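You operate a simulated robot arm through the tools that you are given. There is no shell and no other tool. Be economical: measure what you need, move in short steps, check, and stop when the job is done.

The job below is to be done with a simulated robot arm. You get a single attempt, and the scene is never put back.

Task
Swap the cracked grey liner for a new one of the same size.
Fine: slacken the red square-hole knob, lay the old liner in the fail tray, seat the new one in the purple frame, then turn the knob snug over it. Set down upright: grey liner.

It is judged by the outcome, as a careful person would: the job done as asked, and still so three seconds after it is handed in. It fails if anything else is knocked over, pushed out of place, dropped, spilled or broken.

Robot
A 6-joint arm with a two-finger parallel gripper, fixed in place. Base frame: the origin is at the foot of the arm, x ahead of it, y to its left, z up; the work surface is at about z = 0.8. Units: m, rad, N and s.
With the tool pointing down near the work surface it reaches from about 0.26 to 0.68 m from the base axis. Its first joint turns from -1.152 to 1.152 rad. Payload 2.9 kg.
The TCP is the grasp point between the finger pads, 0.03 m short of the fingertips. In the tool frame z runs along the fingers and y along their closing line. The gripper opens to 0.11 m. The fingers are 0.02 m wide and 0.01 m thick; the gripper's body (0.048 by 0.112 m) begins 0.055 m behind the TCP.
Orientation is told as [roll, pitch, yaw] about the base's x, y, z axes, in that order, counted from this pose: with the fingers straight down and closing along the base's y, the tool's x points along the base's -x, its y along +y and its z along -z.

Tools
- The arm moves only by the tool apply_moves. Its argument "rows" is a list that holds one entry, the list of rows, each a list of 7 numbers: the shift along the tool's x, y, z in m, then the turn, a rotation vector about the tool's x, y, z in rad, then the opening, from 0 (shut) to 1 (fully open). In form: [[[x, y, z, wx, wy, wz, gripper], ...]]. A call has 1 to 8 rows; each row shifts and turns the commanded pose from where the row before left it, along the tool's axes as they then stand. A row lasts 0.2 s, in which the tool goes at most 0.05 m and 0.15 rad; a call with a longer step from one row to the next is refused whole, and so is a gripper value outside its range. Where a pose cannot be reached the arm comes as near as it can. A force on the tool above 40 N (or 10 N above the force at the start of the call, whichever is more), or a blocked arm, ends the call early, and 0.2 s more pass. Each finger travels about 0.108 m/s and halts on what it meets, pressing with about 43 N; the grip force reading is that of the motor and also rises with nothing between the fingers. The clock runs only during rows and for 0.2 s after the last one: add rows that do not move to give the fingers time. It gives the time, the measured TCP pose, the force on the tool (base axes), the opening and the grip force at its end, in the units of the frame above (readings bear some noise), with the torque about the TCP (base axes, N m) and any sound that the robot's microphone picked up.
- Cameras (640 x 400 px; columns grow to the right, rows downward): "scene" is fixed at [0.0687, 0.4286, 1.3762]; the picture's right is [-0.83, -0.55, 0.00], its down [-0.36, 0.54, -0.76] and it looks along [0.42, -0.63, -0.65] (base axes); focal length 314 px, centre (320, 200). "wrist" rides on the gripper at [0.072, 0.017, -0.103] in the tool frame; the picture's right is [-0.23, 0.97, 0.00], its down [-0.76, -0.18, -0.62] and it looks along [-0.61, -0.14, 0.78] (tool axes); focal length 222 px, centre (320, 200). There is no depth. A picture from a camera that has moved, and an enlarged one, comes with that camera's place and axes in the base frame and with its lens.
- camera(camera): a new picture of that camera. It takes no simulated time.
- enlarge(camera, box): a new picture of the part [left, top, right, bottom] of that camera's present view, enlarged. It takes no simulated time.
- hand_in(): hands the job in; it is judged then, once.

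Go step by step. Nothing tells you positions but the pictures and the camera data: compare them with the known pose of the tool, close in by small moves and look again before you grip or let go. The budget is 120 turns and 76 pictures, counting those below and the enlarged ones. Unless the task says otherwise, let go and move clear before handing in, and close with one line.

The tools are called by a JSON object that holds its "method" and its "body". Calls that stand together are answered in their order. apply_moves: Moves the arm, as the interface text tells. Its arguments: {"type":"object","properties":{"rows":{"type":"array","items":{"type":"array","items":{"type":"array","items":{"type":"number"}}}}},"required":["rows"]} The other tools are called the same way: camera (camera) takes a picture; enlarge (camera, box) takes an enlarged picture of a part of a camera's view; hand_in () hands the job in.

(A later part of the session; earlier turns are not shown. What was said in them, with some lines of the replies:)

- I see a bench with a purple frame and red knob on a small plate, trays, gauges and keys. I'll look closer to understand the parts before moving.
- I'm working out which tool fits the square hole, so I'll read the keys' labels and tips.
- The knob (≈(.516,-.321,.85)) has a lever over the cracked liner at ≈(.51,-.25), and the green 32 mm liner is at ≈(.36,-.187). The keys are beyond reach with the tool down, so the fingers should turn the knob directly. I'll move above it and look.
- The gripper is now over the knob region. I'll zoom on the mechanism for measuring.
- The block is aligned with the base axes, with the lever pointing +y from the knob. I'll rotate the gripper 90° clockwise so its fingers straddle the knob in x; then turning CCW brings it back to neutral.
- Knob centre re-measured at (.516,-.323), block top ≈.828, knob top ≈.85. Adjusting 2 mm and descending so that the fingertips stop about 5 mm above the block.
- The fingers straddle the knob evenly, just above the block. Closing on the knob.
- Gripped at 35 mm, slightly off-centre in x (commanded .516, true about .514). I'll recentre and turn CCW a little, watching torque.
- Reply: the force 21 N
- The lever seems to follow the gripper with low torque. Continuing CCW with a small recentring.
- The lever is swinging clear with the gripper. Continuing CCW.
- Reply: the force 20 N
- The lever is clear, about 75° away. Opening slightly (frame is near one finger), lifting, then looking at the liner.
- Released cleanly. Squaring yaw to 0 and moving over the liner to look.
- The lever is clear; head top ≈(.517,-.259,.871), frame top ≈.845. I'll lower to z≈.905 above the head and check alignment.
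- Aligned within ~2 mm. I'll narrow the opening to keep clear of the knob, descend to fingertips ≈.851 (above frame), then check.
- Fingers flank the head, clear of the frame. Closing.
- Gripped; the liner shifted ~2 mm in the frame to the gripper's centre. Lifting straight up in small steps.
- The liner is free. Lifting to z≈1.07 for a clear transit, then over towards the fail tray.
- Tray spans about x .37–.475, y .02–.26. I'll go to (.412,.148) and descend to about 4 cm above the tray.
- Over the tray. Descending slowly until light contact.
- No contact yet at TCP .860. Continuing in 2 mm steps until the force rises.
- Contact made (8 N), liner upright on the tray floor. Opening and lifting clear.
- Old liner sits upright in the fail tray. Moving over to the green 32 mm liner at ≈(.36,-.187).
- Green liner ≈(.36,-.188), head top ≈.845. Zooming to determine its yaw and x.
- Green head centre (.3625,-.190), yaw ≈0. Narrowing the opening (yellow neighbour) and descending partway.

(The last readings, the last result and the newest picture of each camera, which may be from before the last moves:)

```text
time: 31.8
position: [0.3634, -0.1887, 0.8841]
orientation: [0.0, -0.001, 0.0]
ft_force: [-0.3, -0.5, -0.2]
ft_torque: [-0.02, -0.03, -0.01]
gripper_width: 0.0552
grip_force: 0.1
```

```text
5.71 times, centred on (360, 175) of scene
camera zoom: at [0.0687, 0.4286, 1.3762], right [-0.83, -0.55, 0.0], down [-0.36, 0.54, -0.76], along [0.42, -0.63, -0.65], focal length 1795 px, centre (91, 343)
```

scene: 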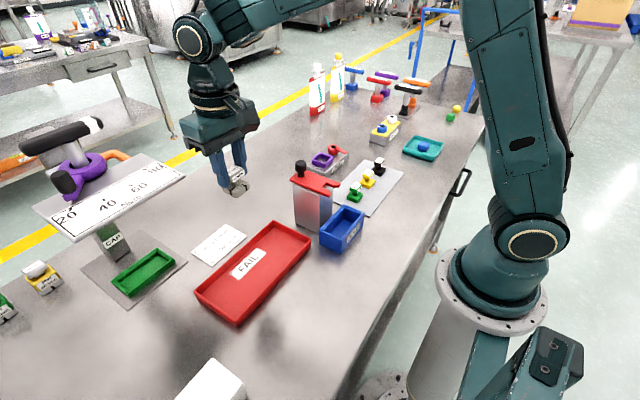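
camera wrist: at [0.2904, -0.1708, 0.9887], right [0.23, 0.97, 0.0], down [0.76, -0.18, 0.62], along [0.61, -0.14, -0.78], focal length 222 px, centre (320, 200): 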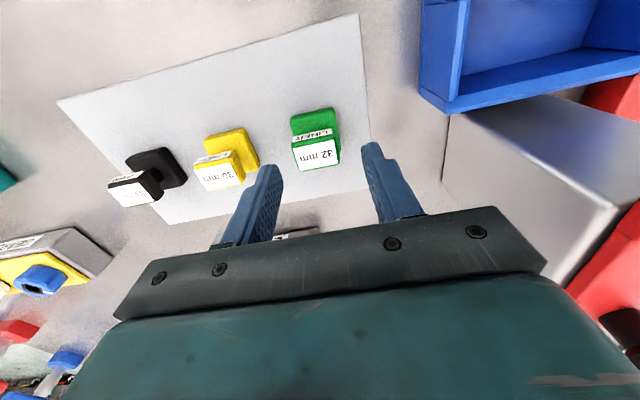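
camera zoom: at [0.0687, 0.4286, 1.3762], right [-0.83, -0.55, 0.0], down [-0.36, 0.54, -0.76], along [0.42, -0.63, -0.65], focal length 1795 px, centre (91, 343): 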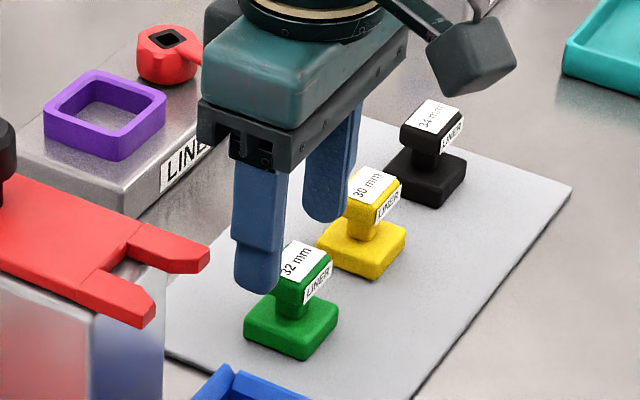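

Well aligned. Descending to the grasp height and comparing with the same crop used for the old liner.

{"method": "apply_moves", "body": {"rows": [[[0, 0, 0.015, 0, 0, 0, 0.48], [0, 0, 0.012, 0, 0, 0, 0.48], [0, 0, 0, 0, 0, 0, 0.48]]]}}

{"method": "enlarge", "body": {"camera": "wrist", "box": [200, 90, 440, 240]}}

{"method": "enlarge", "body": {"camera": "scene", "box": [320, 140, 400, 210]}}

```text
time: 32.6
position: [0.3648, -0.1876, 0.8595]
orientation: [-0.001, -0.001, 0.001]
ft_force: [-0.1, 0.4, 0.2]
ft_torque: [0.02, 0.03, 0.02]
gripper_width: 0.053
grip_force: 0.1
```

```text
2.67 times, centred on (320, 165) of wrist
camera zoom: at [0.2918, -0.171, 0.9622], right [0.23, 0.97, 0.0], down [0.76, -0.18, 0.62], along [0.61, -0.14, -0.78], focal length 592 px, centre (320, 293)
```

zoom: 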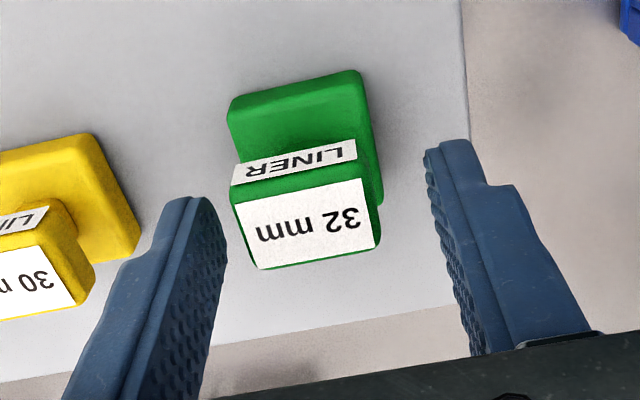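

```text
5.71 times, centred on (360, 175) of scene
camera zoom: at [0.0687, 0.4286, 1.3762], right [-0.83, -0.55, 0.0], down [-0.36, 0.54, -0.76], along [0.42, -0.63, -0.65], focal length 1795 px, centre (91, 343)
```

zoom: 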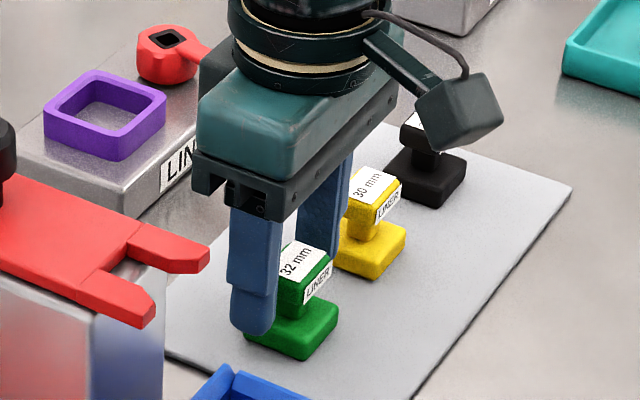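

Nearly the same view as for the old liner (~1–2 mm higher in the picture). A 1 mm correction, then close.

{"method": "apply_moves", "body": {"rows": [[[0.001, -0.0015, 0.001, 0, 0, 0, 0.48], [0, 0, 0, 0, 0, 0, 0.3], [0, 0, 0, 0, 0, 0, 0.1], [0, 0, 0, 0, 0, 0, 0], [0, 0, 0, 0, 0, 0, 0]]]}}

{"method": "enlarge", "body": {"camera": "wrist", "box": [200, 90, 440, 240]}}

```text
time: 33.8
position: [0.363, -0.1893, 0.8585]
orientation: [0.0, -0.001, -0.002]
ft_force: [-0.3, 1.1, 0.1]
ft_torque: [0.03, -0.02, 0.02]
gripper_width: 0.0306
grip_force: 43.3
```

```text
2.67 times, centred on (320, 165) of wrist
camera zoom: at [0.2909, -0.1731, 0.9611], right [0.23, 0.97, 0.0], down [0.76, -0.18, 0.62], along [0.61, -0.14, -0.78], focal length 592 px, centre (320, 293)
```

zoom: 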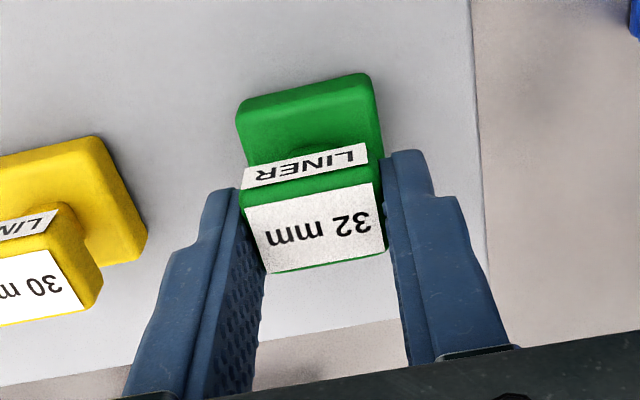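

Grip matches the old one well. Lifting and moving above the purple frame.

{"method": "apply_moves", "body": {"rows": [[[0, 0, -0.01, 0, 0, 0, 0], [0, 0, -0.04, 0, 0, 0, 0], [0, 0, -0.05, 0, 0, 0, 0], [-0.039, -0.0175, 0, 0, 0, 0, 0], [-0.038, -0.0175, 0, 0, 0, 0, 0], [-0.038, -0.0175, 0, 0, 0, 0, 0], [-0.038, -0.0175, 0, 0, 0, 0, 0], [0, 0, 0, 0, 0, 0, 0]]]}}

{"method": "enlarge", "body": {"camera": "wrist", "box": [200, 60, 440, 210]}}

{"method": "enlarge", "body": {"camera": "scene", "box": [290, 110, 370, 180]}}

```text
time: 35.6
position: [0.5143, -0.2607, 0.9577]
orientation: [0.0, 0.001, 0.001]
ft_force: [0.0, 0.2, -0.1]
ft_torque: [0.0, -0.02, -0.01]
gripper_width: 0.0308
grip_force: 43.1
```

```text
2.67 times, centred on (320, 135) of wrist
camera zoom: at [0.442, -0.2445, 1.0613], right [0.23, 0.97, 0.0], down [0.76, -0.18, 0.62], along [0.61, -0.14, -0.78], focal length 592 px, centre (320, 373)
```

zoom: 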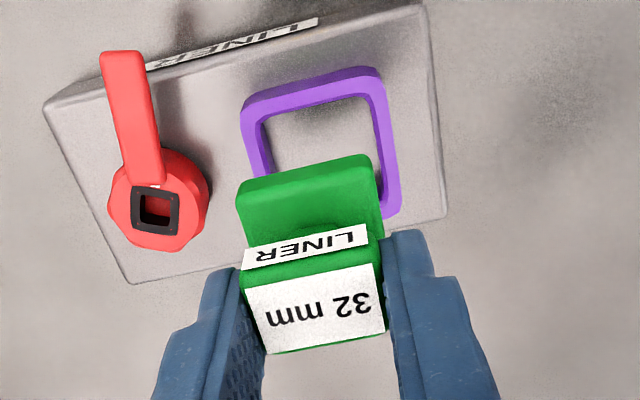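

```text
5.71 times, centred on (330, 145) of scene
camera zoom: at [0.0687, 0.4286, 1.3762], right [-0.83, -0.55, 0.0], down [-0.36, 0.54, -0.76], along [0.42, -0.63, -0.65], focal length 1795 px, centre (263, 514)
```

zoom: 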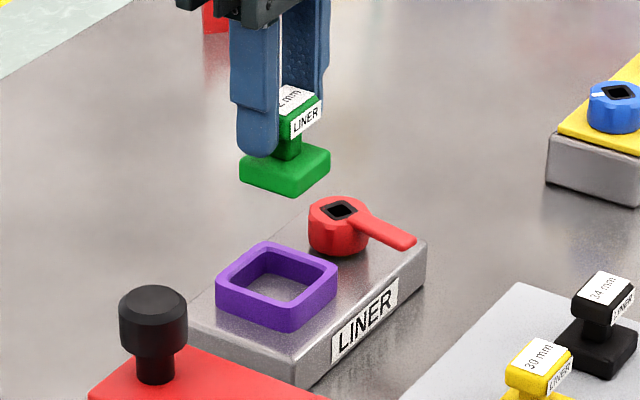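

Relative to the frame, the base is about 3 mm short in x and in y (both cameras agree); this also matches the old liner's grasp pose. Correcting and lowering to just above the frame.

{"method": "apply_moves", "body": {"rows": [[[-0.0025, 0.0027, 0, 0, 0, 0, 0], [0, 0, 0.03, 0, 0, 0, 0], [0, 0, 0.0155, 0, 0, 0, 0], [0, 0, 0, 0, 0, 0, 0]]]}}

{"method": "enlarge", "body": {"camera": "wrist", "box": [220, 75, 380, 175]}}

{"method": "enlarge", "body": {"camera": "scene", "box": [300, 130, 364, 180]}}

```text
time: 36.6
position: [0.5174, -0.2589, 0.9116]
orientation: [-0.001, 0.0, -0.001]
ft_force: [0.7, -0.5, -0.1]
ft_torque: [0.01, 0.03, 0.0]
gripper_width: 0.0306
grip_force: 43.4
```

```text
4.00 times, centred on (300, 125) of wrist
camera zoom: at [0.4454, -0.2412, 1.0158], right [0.23, 0.97, 0.0], down [0.76, -0.18, 0.62], along [0.61, -0.14, -0.78], focal length 888 px, centre (400, 500)
```

zoom: 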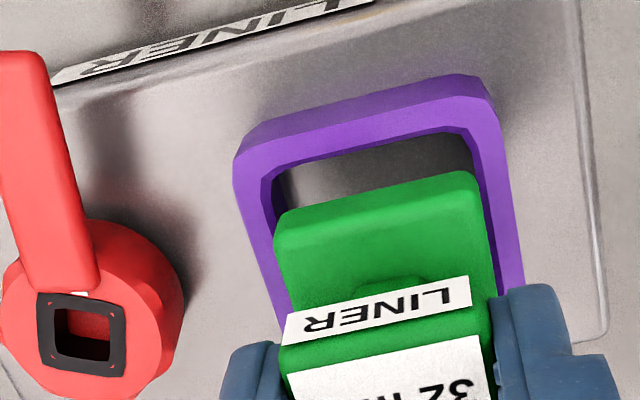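

```text
8.00 times, centred on (332, 155) of scene
camera zoom: at [0.0687, 0.4286, 1.3762], right [-0.83, -0.55, 0.0], down [-0.36, 0.54, -0.76], along [0.42, -0.63, -0.65], focal length 2514 px, centre (224, 560)
```

zoom: 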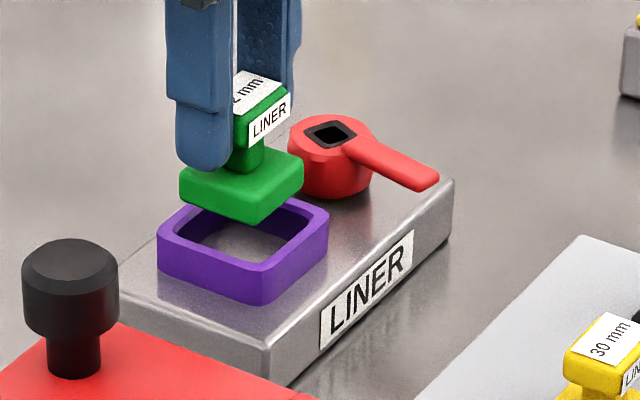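

Residual offsets are ~1 mm (x −, y +). Applying a small correction and lowering in steps while watching the force.

{"method": "apply_moves", "body": {"rows": [[[-0.0008, -0.001, 0.006, 0, 0, 0, 0], [0, 0, 0.005, 0, 0, 0, 0], [0, 0, 0, 0, 0, 0, 0]]]}}

{"method": "apply_moves", "body": {"rows": [[[0, 0, 0.003, 0, 0, 0, 0], [0, 0, 0, 0, 0, 0, 0]]]}}

{"method": "apply_moves", "body": {"rows": [[[0, 0, 0.003, 0, 0, 0, 0], [0, 0, 0, 0, 0, 0, 0]]]}}

{"method": "enlarge", "body": {"camera": "scene", "box": [300, 130, 364, 180]}}

{"method": "enlarge", "body": {"camera": "wrist", "box": [220, 75, 380, 175]}}

```text
time: 37.4
position: [0.5192, -0.2596, 0.9012]
orientation: [0.001, -0.001, 0.0]
ft_force: [0.4, -0.4, -0.3]
ft_torque: [0.02, 0.0, 0.0]
gripper_width: 0.0309
grip_force: 43.2
```

```text
time: 38.0
position: [0.5191, -0.2589, 0.8974]
orientation: [0.0, 0.0, -0.002]
ft_force: [-0.7, 0.1, -0.5]
ft_torque: [0.0, -0.01, -0.01]
gripper_width: 0.0302
grip_force: 42.5
```

```text
time: 38.6
position: [0.5192, -0.2593, 0.8966]
orientation: [0.001, -0.001, 0.001]
ft_force: [1.0, 0.2, -0.2]
ft_torque: [0.01, 0.0, -0.01]
gripper_width: 0.0305
grip_force: 43.3
```

```text
8.00 times, centred on (332, 155) of scene
camera zoom: at [0.0687, 0.4286, 1.3762], right [-0.83, -0.55, 0.0], down [-0.36, 0.54, -0.76], along [0.42, -0.63, -0.65], focal length 2514 px, centre (224, 560)
```

zoom: 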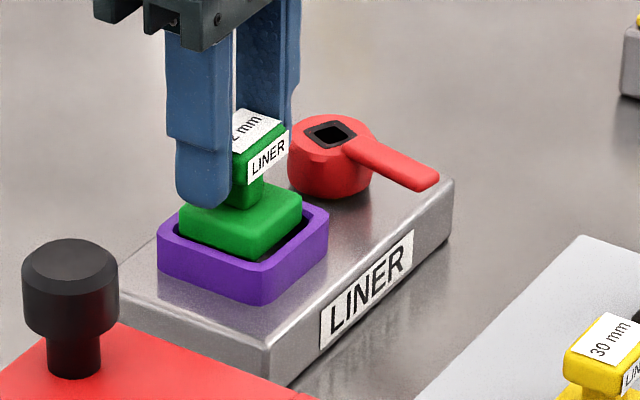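

```text
4.00 times, centred on (300, 125) of wrist
camera zoom: at [0.4468, -0.2428, 0.9986], right [0.23, 0.97, 0.0], down [0.76, -0.18, 0.62], along [0.61, -0.14, -0.78], focal length 888 px, centre (400, 500)
```

zoom: 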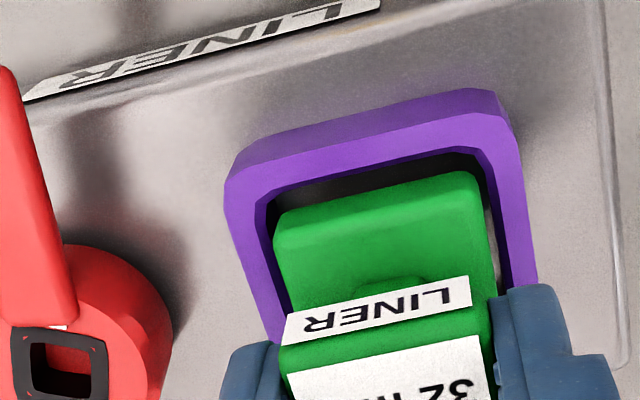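

The base is entering the opening with no contact. It sits slightly toward +x, so I'll nudge 1 mm back and continue down.

{"method": "apply_moves", "body": {"rows": [[[0.001, 0, 0.003, 0, 0, 0, 0], [0, 0, 0, 0, 0, 0, 0]]]}}

{"method": "apply_moves", "body": {"rows": [[[0, 0, 0.003, 0, 0, 0, 0], [0, 0, 0, 0, 0, 0, 0]]]}}

{"method": "apply_moves", "body": {"rows": [[[0, 0, 0.003, 0, 0, 0, 0], [0, 0, 0, 0, 0, 0, 0]]]}}

{"method": "enlarge", "body": {"camera": "scene", "box": [300, 130, 364, 180]}}

```text
time: 39.2
position: [0.5169, -0.2601, 0.8915]
orientation: [0.0, -0.001, -0.001]
ft_force: [-0.3, 0.7, -0.3]
ft_torque: [0.01, 0.0, 0.03]
gripper_width: 0.0305
grip_force: 43.8
```

```text
time: 39.8
position: [0.5177, -0.2589, 0.8889]
orientation: [0.001, -0.001, -0.001]
ft_force: [0.0, -0.5, 0.2]
ft_torque: [-0.01, 0.02, -0.03]
gripper_width: 0.0308
grip_force: 43.1
```

```text
time: 40.4
position: [0.5167, -0.26, 0.8864]
orientation: [0.001, -0.001, 0.0]
ft_force: [-1.0, 0.3, -0.7]
ft_torque: [0.01, -0.02, 0.01]
gripper_width: 0.0305
grip_force: 43.0
```

```text
8.00 times, centred on (332, 155) of scene
camera zoom: at [0.0687, 0.4286, 1.3762], right [-0.83, -0.55, 0.0], down [-0.36, 0.54, -0.76], along [0.42, -0.63, -0.65], focal length 2514 px, centre (224, 560)
```

zoom: 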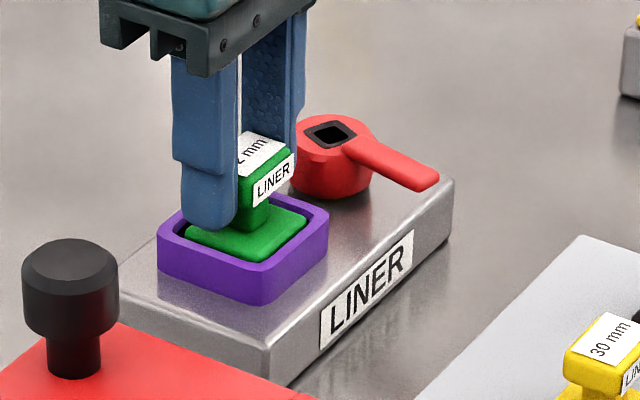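

Inside the frame with no contact. Continuing down to the seat in 1.5 mm steps.

{"method": "apply_moves", "body": {"rows": [[[0, 0, 0.002, 0, 0, 0, 0], [0, 0, 0, 0, 0, 0, 0]]]}}

{"method": "apply_moves", "body": {"rows": [[[0, 0, 0.0015, 0, 0, 0, 0], [0, 0, 0, 0, 0, 0, 0]]]}}

{"method": "apply_moves", "body": {"rows": [[[0, 0, 0.001, 0, 0, 0, 0], [0, 0, 0, 0, 0, 0, 0]]]}}

```text
time: 41.0
position: [0.5165, -0.2612, 0.8848]
orientation: [0.0, 0.0, 0.001]
ft_force: [0.7, -0.4, 0.2]
ft_torque: [-0.03, 0.03, -0.02]
gripper_width: 0.0307
grip_force: 43.1
```

```text
time: 41.6
position: [0.5173, -0.26, 0.8838]
orientation: [0.001, 0.0, 0.0]
ft_force: [0.3, -0.5, -0.5]
ft_torque: [0.01, -0.01, 0.0]
gripper_width: 0.031
grip_force: 42.9
```

```text
time: 42.2
position: [0.5172, -0.2607, 0.8828]
orientation: [-0.001, 0.001, 0.001]
ft_force: [-4.3, 1.1, 5.9]
ft_torque: [-0.01, 0.22, 0.01]
gripper_width: 0.0307
grip_force: 42.8
```

Seated (contact at the same height as the old one). Releasing and lifting clear.

{"method": "apply_moves", "body": {"rows": [[[0, 0, 0, 0, 0, 0, 0.35], [0, 0, 0, 0, 0, 0, 0.46], [0, 0, 0, 0, 0, 0, 0.46], [0, 0, -0.02, 0, 0, 0, 0.46], [0, 0, -0.04, 0, 0, 0, 0.46], [0, 0, -0.04, 0, 0, 0, 0.46], [0, 0, 0, 0, 0, 0, 0.46]]]}}

{"method": "enlarge", "body": {"camera": "wrist", "box": [200, 60, 440, 210]}}

{"method": "enlarge", "body": {"camera": "scene", "box": [300, 130, 364, 180]}}

```text
time: 43.8
position: [0.5212, -0.2597, 0.9807]
orientation: [-0.001, -0.001, 0.0]
ft_force: [-0.6, 0.6, 0.0]
ft_torque: [-0.01, -0.02, -0.03]
gripper_width: 0.0505
grip_force: 0.1
```

```text
2.67 times, centred on (320, 135) of wrist
camera zoom: at [0.4481, -0.2427, 1.0838], right [0.23, 0.97, 0.0], down [0.76, -0.18, 0.62], along [0.61, -0.14, -0.78], focal length 592 px, centre (320, 373)
```

zoom: 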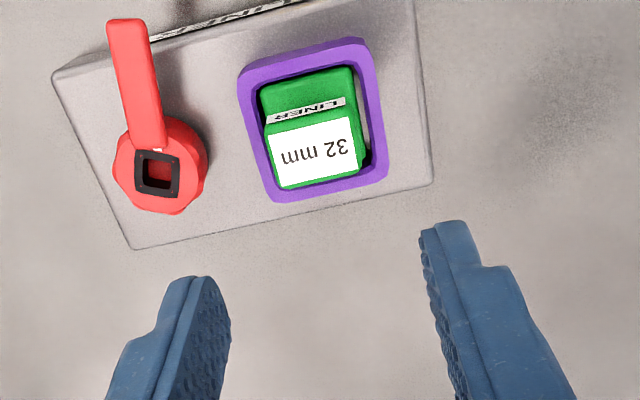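

```text
8.00 times, centred on (332, 155) of scene
camera zoom: at [0.0687, 0.4286, 1.3762], right [-0.83, -0.55, 0.0], down [-0.36, 0.54, -0.76], along [0.42, -0.63, -0.65], focal length 2514 px, centre (224, 560)
```

zoom: 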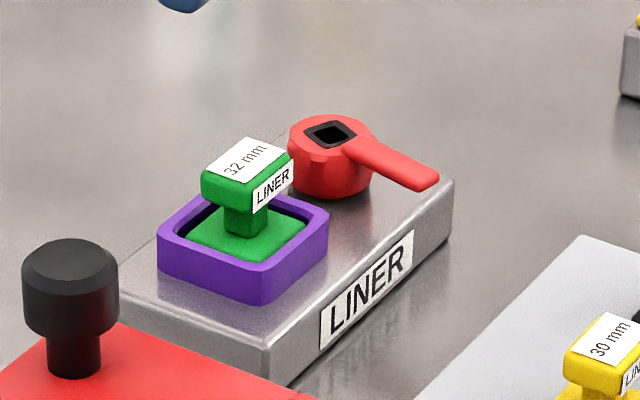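

The new green liner is seated flat in the frame. Now returning over the knob with the yaw I left it at (−0.25).

{"method": "apply_moves", "body": {"rows": [[[0.004, -0.032, 0, 0, 0, 0, 0.46], [0, -0.0315, 0, 0, 0, 0, 0.46], [0, 0, 0, 0, 0, 0.1245, 0.46], [0, 0, 0, 0, 0, 0.1245, 0.46], [0, 0, 0.04, 0, 0, 0, 0.46], [0, 0, 0.03, 0, 0, 0, 0.46], [0, 0, 0, 0, 0, 0, 0.46]]]}}

{"method": "camera", "body": {"camera": "wrist"}}

{"method": "enlarge", "body": {"camera": "scene", "box": [290, 115, 386, 175]}}

```text
time: 45.4
position: [0.513, -0.325, 0.9141]
orientation: [0.0, 0.0, -0.252]
ft_force: [-0.2, -0.9, 0.4]
ft_torque: [-0.01, -0.02, 0.01]
gripper_width: 0.0504
grip_force: 0.0
```

```text
21 pictures are left
camera wrist: at [0.4487, -0.2908, 1.0169], right [0.46, 0.89, 0.0], down [0.69, -0.36, 0.62], along [0.55, -0.29, -0.78], focal length 222 px, centre (320, 200)
```

wrist: 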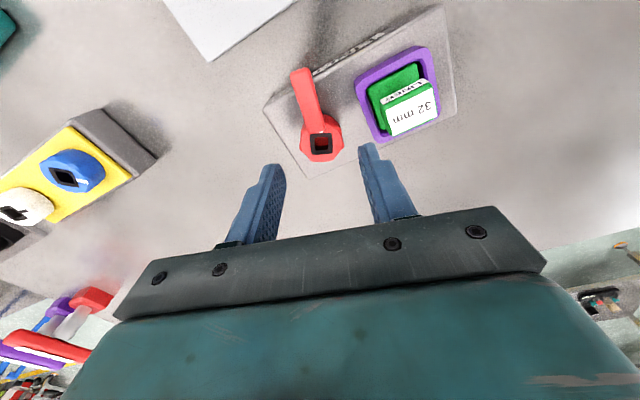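

```text
6.67 times, centred on (338, 145) of scene
camera zoom: at [0.0687, 0.4286, 1.3762], right [-0.83, -0.55, 0.0], down [-0.36, 0.54, -0.76], along [0.42, -0.63, -0.65], focal length 2095 px, centre (200, 567)
```

zoom: 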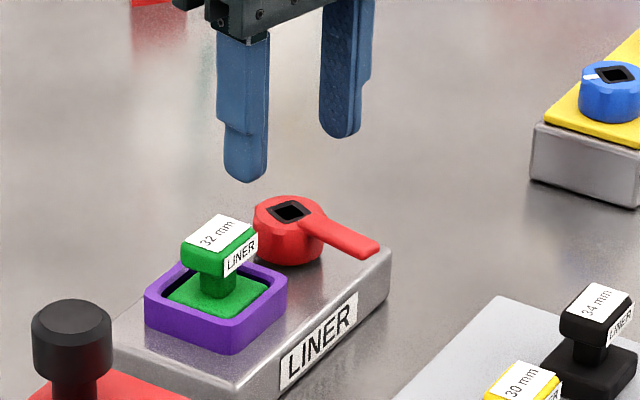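

Knob centre ≈(.515,-.3245) under the gripper. Narrowing to 46 mm and descending around it.

{"method": "apply_moves", "body": {"rows": [[[-0.001, 0.0005, 0, 0, 0, 0, 0.42], [0, 0, 0.02, 0, 0, 0, 0.42], [0, 0, 0.018, 0, 0, 0, 0.42], [0, 0, 0.01, 0, 0, 0, 0.42], [0, 0, 0, 0, 0, 0, 0.42]]]}}

{"method": "enlarge", "body": {"camera": "scene", "box": [290, 115, 386, 175]}}

```text
time: 46.6
position: [0.5166, -0.3239, 0.8637]
orientation: [-0.001, -0.001, -0.251]
ft_force: [0.1, 0.5, -0.2]
ft_torque: [-0.05, 0.01, -0.02]
gripper_width: 0.0462
grip_force: 0.1
```

```text
6.67 times, centred on (338, 145) of scene
camera zoom: at [0.0687, 0.4286, 1.3762], right [-0.83, -0.55, 0.0], down [-0.36, 0.54, -0.76], along [0.42, -0.63, -0.65], focal length 2095 px, centre (200, 567)
```

zoom: 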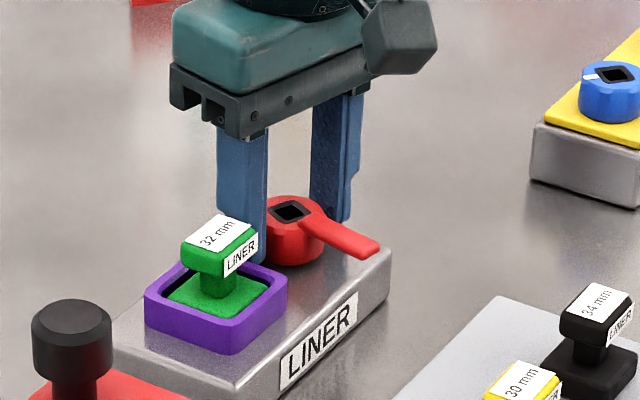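

Straddling the knob without contact. Gripping, then turning CW (+wz).

{"method": "apply_moves", "body": {"rows": [[[0, 0, 0, 0, 0, 0, 0.2], [0, 0, 0, 0, 0, 0, 0], [0, 0, 0, 0, 0, 0, 0]]]}}

{"method": "apply_moves", "body": {"rows": [[[0, 0, 0, 0, 0, 0.1, 0], [0, 0, 0, 0, 0, 0.1, 0], [0, 0, 0, 0, 0, 0.1, 0], [0, 0, 0, 0, 0, 0.1, 0], [0, 0, 0, 0, 0, 0.1, 0], [0, 0, 0, 0, 0, 0, 0]]]}}

```text
time: 47.4
position: [0.5169, -0.3233, 0.8653]
orientation: [0.001, 0.001, -0.249]
ft_force: [-0.2, 2.6, 0.0]
ft_torque: [0.05, -0.06, 0.01]
gripper_width: 0.0346
grip_force: 44.9
```

```text
time: 48.8
position: [0.5155, -0.3249, 0.8653]
orientation: [-0.002, -0.006, -0.752]
ft_force: [10.9, -12.8, 9.2]
ft_torque: [0.15, 0.21, -0.01]
gripper_width: 0.0343
grip_force: 44.8
```

Turning freely; small recentring for lateral force and on to −1.2.

{"method": "apply_moves", "body": {"rows": [[[-0.001, 0, 0, 0, 0, 0.1, 0], [0, 0, 0, 0, 0, 0.1, 0], [0, 0, 0, 0, 0, 0.1, 0], [0, 0, 0, 0, 0, 0.1, 0], [0, 0, 0, 0, 0, 0, 0]]]}}

{"method": "enlarge", "body": {"camera": "wrist", "box": [220, 0, 420, 220]}}

```text
time: 50.0
position: [0.5145, -0.3243, 0.8653]
orientation: [-0.001, -0.003, -1.153]
ft_force: [0.5, -12.8, 15.7]
ft_torque: [-0.84, -0.31, 0.0]
gripper_width: 0.0343
grip_force: 45.1
```

```text
1.82 times, centred on (320, 110) of wrist
camera zoom: at [0.5014, -0.2516, 0.9687], right [0.98, 0.19, 0.0], down [0.15, -0.77, 0.62], along [0.12, -0.61, -0.78], focal length 404 px, centre (320, 364)
```

zoom: 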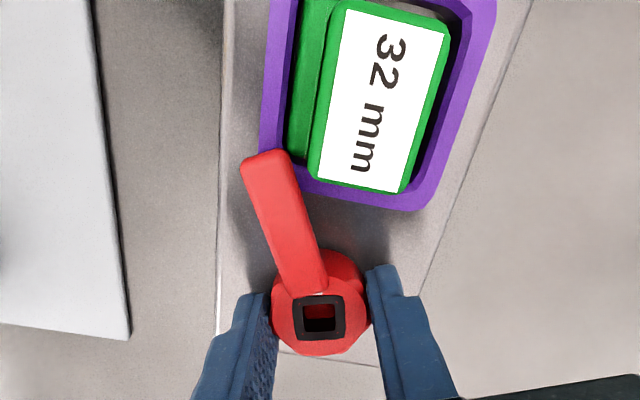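

Lever approaches the liner. Easing offsets and continuing in smaller steps.

{"method": "apply_moves", "body": {"rows": [[[-0.0007, 0, -0.0005, 0, 0, 0.06, 0], [0, 0, 0, 0, 0, 0.07, 0], [0, 0, 0, 0, 0, 0.07, 0], [0, 0, 0, 0, 0, 0, 0]]]}}

{"method": "apply_moves", "body": {"rows": [[[0, 0, 0, 0, 0, 0.05, 0], [0, 0, 0, 0, 0, 0.05, 0], [0, 0, 0, 0, 0, 0.05, 0], [0, 0, 0, 0, 0, 0, 0]]]}}

{"method": "enlarge", "body": {"camera": "wrist", "box": [220, 0, 420, 220]}}

{"method": "enlarge", "body": {"camera": "scene", "box": [300, 130, 364, 180]}}

```text
time: 51.0
position: [0.5143, -0.3243, 0.8655]
orientation: [-0.001, 0.0, -1.352]
ft_force: [2.3, -17.6, 12.5]
ft_torque: [0.19, 0.19, -0.01]
gripper_width: 0.0346
grip_force: 44.9
```

```text
time: 52.0
position: [0.5151, -0.3246, 0.8649]
orientation: [-0.002, 0.002, -1.499]
ft_force: [-14.6, -6.5, 25.3]
ft_torque: [-0.23, 0.63, 0.0]
gripper_width: 0.0343
grip_force: 45.1
```

```text
1.82 times, centred on (320, 110) of wrist
camera zoom: at [0.5271, -0.2515, 0.9687], right [0.99, -0.16, 0.0], down [-0.12, -0.77, 0.62], along [-0.1, -0.61, -0.78], focal length 404 px, centre (320, 364)
```

zoom: 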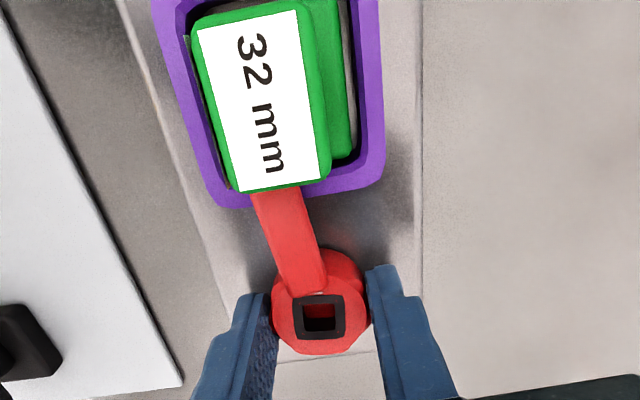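

```text
8.00 times, centred on (332, 155) of scene
camera zoom: at [0.068, 0.4287, 1.3762], right [-0.83, -0.55, 0.0], down [-0.36, 0.54, -0.76], along [0.42, -0.63, -0.65], focal length 2514 px, centre (224, 560)
```

zoom: 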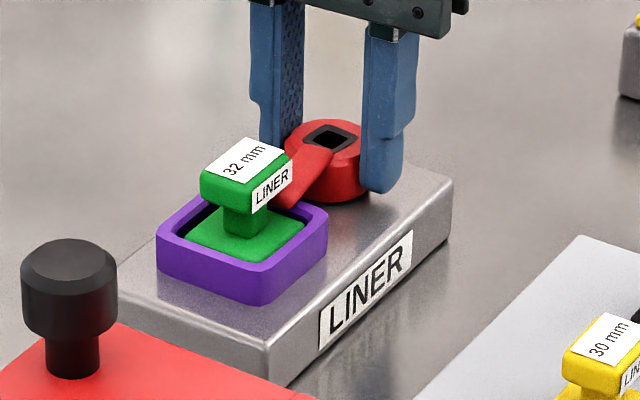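

Lever is now under the liner's head and nearly at its original angle. Relieving the vertical load, then turning the remainder while watching the torque.

{"method": "apply_moves", "body": {"rows": [[[0, -0.0008, -0.0015, 0, 0, 0, 0], [0, 0, 0, 0, 0, 0.035, 0], [0, 0, 0, 0, 0, 0.035, 0], [0, 0, 0, 0, 0, 0, 0]]]}}

{"method": "apply_moves", "body": {"rows": [[[0, 0, 0, 0, 0, 0.04, 0], [0, 0, 0, 0, 0, 0, 0]]]}}

```text
time: 53.0
position: [0.5156, -0.3244, 0.8665]
orientation: [0.001, 0.002, -1.568]
ft_force: [-1.5, -2.8, 4.7]
ft_torque: [0.56, -0.29, -0.02]
gripper_width: 0.0344
grip_force: 45.2
```

```text
time: 53.6
position: [0.5136, -0.326, 0.8661]
orientation: [-0.002, 0.002, -1.609]
ft_force: [-0.1, 0.6, -4.9]
ft_torque: [-0.41, -0.4, 0.0]
gripper_width: 0.0342
grip_force: 44.8
```

No torque rise yet at −1.609. Checking the lever angle against the original, with a little more turn.

{"method": "apply_moves", "body": {"rows": [[[0, 0, 0, 0, 0, 0.04, 0], [0, 0, 0, 0, 0, 0, 0]]]}}

{"method": "enlarge", "body": {"camera": "wrist", "box": [220, 0, 420, 220]}}

{"method": "enlarge", "body": {"camera": "scene", "box": [305, 140, 353, 170]}}

```text
time: 54.2
position: [0.5139, -0.3252, 0.8654]
orientation: [0.0, 0.0, -1.649]
ft_force: [7.9, -5.0, -15.4]
ft_torque: [0.26, -0.35, 0.0]
gripper_width: 0.0344
grip_force: 44.9
```

```text
1.82 times, centred on (320, 110) of wrist
camera zoom: at [0.5376, -0.254, 0.9687], right [0.95, -0.3, 0.0], down [-0.24, -0.75, 0.62], along [-0.19, -0.59, -0.78], focal length 404 px, centre (320, 364)
```

zoom: 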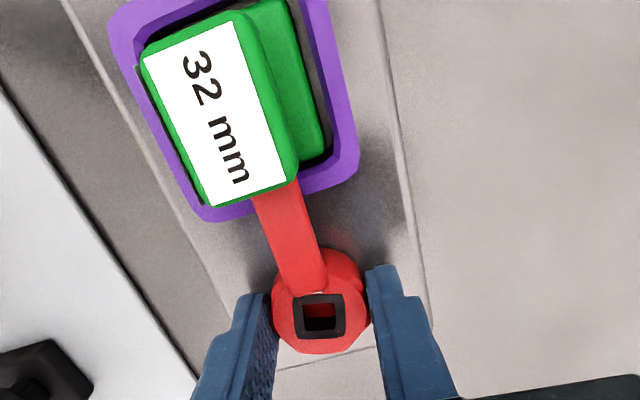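

```text
13.33 times, centred on (329, 155) of scene
camera zoom: at [0.0691, 0.4283, 1.3762], right [-0.83, -0.55, 0.0], down [-0.36, 0.54, -0.76], along [0.42, -0.63, -0.65], focal length 4189 px, centre (200, 800)
```

zoom: 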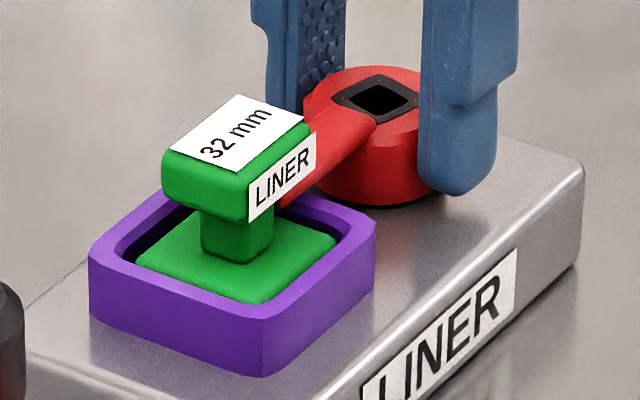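

The lever is back essentially at its original angle. I'll relieve the load and turn a little further to feel for a snug stop.

{"method": "apply_moves", "body": {"rows": [[[0, 0, 0.001, 0, 0, 0.03, 0], [0, 0, 0, 0, 0, 0.03, 0], [0, 0, 0, 0, 0, 0, 0]]]}}

{"method": "enlarge", "body": {"camera": "wrist", "box": [220, 0, 420, 220]}}

```text
time: 55.0
position: [0.5153, -0.3252, 0.8647]
orientation: [0.001, 0.001, -1.708]
ft_force: [3.5, -2.2, -4.3]
ft_torque: [0.07, -0.15, -0.02]
gripper_width: 0.0343
grip_force: 45.0
```

```text
1.82 times, centred on (320, 110) of wrist
camera zoom: at [0.5417, -0.2554, 0.9687], right [0.93, -0.36, 0.0], down [-0.28, -0.73, 0.62], along [-0.22, -0.58, -0.78], focal length 404 px, centre (320, 364)
```

zoom: 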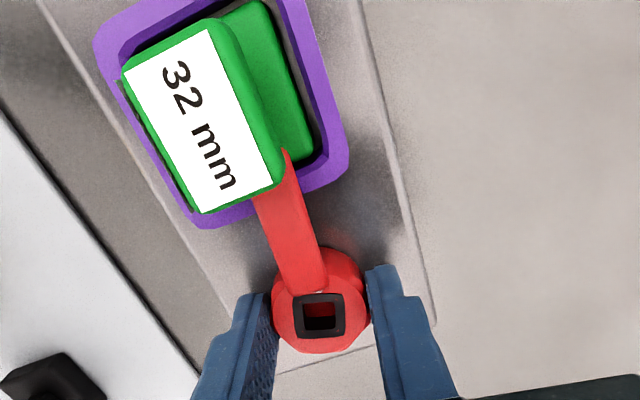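

The lever is about at its original direction (≈1° vs ≈0.7° measured originally). Comparing with the initial scene crop.

{"method": "enlarge", "body": {"camera": "scene", "box": [305, 140, 353, 170]}}

```text
13.33 times, centred on (329, 155) of scene
camera zoom: at [0.0689, 0.4285, 1.3762], right [-0.83, -0.55, 0.0], down [-0.36, 0.54, -0.76], along [0.42, -0.63, -0.65], focal length 4189 px, centre (200, 800)
```

zoom: 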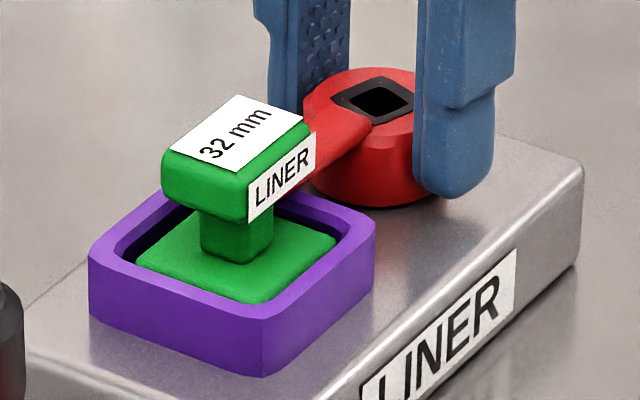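

The lever is a few degrees past the original tight angle with no stop; I'll back off slightly (~2°) to sit just past the original, then release and lift.

{"method": "apply_moves", "body": {"rows": [[[0, 0, 0, 0, 0, -0.035, 0], [0, 0, 0, 0, 0, 0, 0], [0, 0, 0, 0, 0, 0, 0.4], [0, 0, 0, 0, 0, 0, 0.6], [0, 0, -0.02, 0, 0, 0, 0.6], [0, 0, -0.04, 0, 0, 0, 0.6], [0, 0, -0.05, 0, 0, 0, 0.6], [0, 0, -0.04, 0, 0, 0, 0.6]]]}}

{"method": "enlarge", "body": {"camera": "scene", "box": [305, 140, 353, 170]}}

```text
time: 56.8
position: [0.5161, -0.3251, 1.0188]
orientation: [-0.001, 0.0, -1.672]
ft_force: [-0.5, 0.1, -0.3]
ft_torque: [0.04, -0.01, 0.04]
gripper_width: 0.066
grip_force: 0.2
```

```text
13.33 times, centred on (329, 155) of scene
camera zoom: at [0.0687, 0.4286, 1.3762], right [-0.83, -0.55, 0.0], down [-0.36, 0.54, -0.76], along [0.42, -0.63, -0.65], focal length 4189 px, centre (200, 800)
```

zoom: 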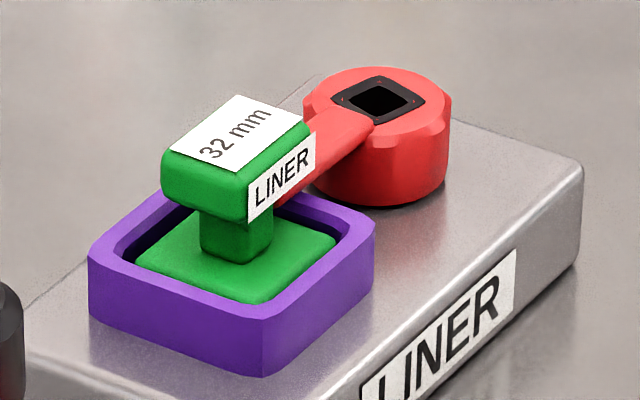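

Looks the same as the initial state. I'll return to the earlier viewing pose (.517,-.309,1.013, yaw 0) for a like-for-like check of the lever angle.

{"method": "apply_moves", "body": {"rows": [[[0, 0, 0, 0, 0, -0.14, 0.6], [0, 0, 0, 0, 0, -0.14, 0.6], [0, 0, 0, 0, 0, -0.14, 0.6], [0, 0, 0, 0, 0, -0.14, 0.6], [0, 0, 0, 0, 0, -0.14, 0.6], [0, 0, 0, 0, 0, -0.14, 0.6], [0, 0, 0, 0, 0, -0.14, 0.6], [0, 0, 0, 0, 0, -0.14, 0.6]]]}}

{"method": "apply_moves", "body": {"rows": [[[0, 0, 0, 0, 0, -0.14, 1], [0, 0, 0, 0, 0, -0.14, 1], [0, 0, 0, 0, 0, -0.14, 1], [0, 0, 0, 0, 0, -0.132, 1], [0, 0.0155, 0.005, 0, 0, 0, 1], [0, 0, 0, 0, 0, 0, 1]]]}}

{"method": "enlarge", "body": {"camera": "wrist", "box": [264, 35, 408, 143]}}

```text
time: 58.6
position: [0.5156, -0.3242, 1.0157]
orientation: [0.0, 0.0, -0.553]
ft_force: [0.4, 0.3, 0.2]
ft_torque: [-0.01, 0.04, -0.03]
gripper_width: 0.0661
grip_force: 0.1
```

```text
time: 60.0
position: [0.5155, -0.31, 1.0096]
orientation: [0.0, 0.0, -0.002]
ft_force: [0.3, -1.0, 0.0]
ft_torque: [0.04, 0.05, 0.0]
gripper_width: 0.11
grip_force: 0.1
```

```text
3.70 times, centred on (336, 89) of wrist
camera zoom: at [0.4428, -0.2929, 1.1125], right [0.23, 0.97, 0.0], down [0.76, -0.18, 0.62], along [0.61, -0.14, -0.78], focal length 823 px, centre (261, 611)
```

zoom: 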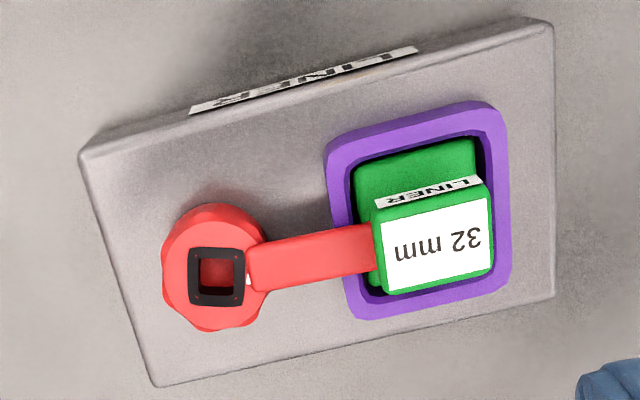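

The lever lies over the new liner, a few degrees on the tight side of its original angle, and the liner is square in the frame. One last overall check.

{"method": "camera", "body": {"camera": "scene"}}

```text
9 pictures are left
```

scene: 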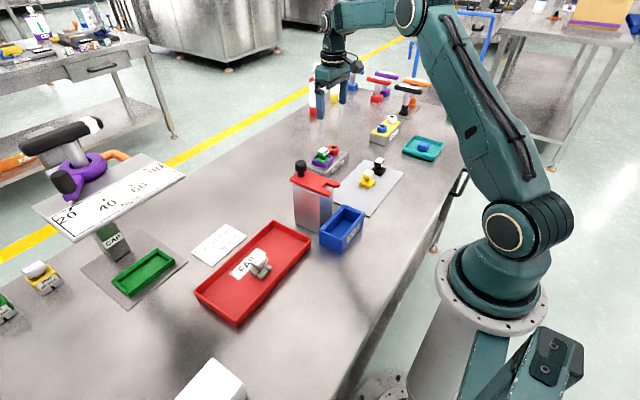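

Everything else is in place, the old liner stands upright in the fail tray and the gripper is clear. Handing in.

{"method": "hand_in", "body": {}}

```text
The job is handed in.
```

The cracked grey liner is upright in the fail tray, the new green 32 mm liner is seated in the purple frame, and the red knob's lever is turned back over it, a few degrees tighter than at the start. I felt no firm stop when tightening, so the angle is my only evidence that it is snug.
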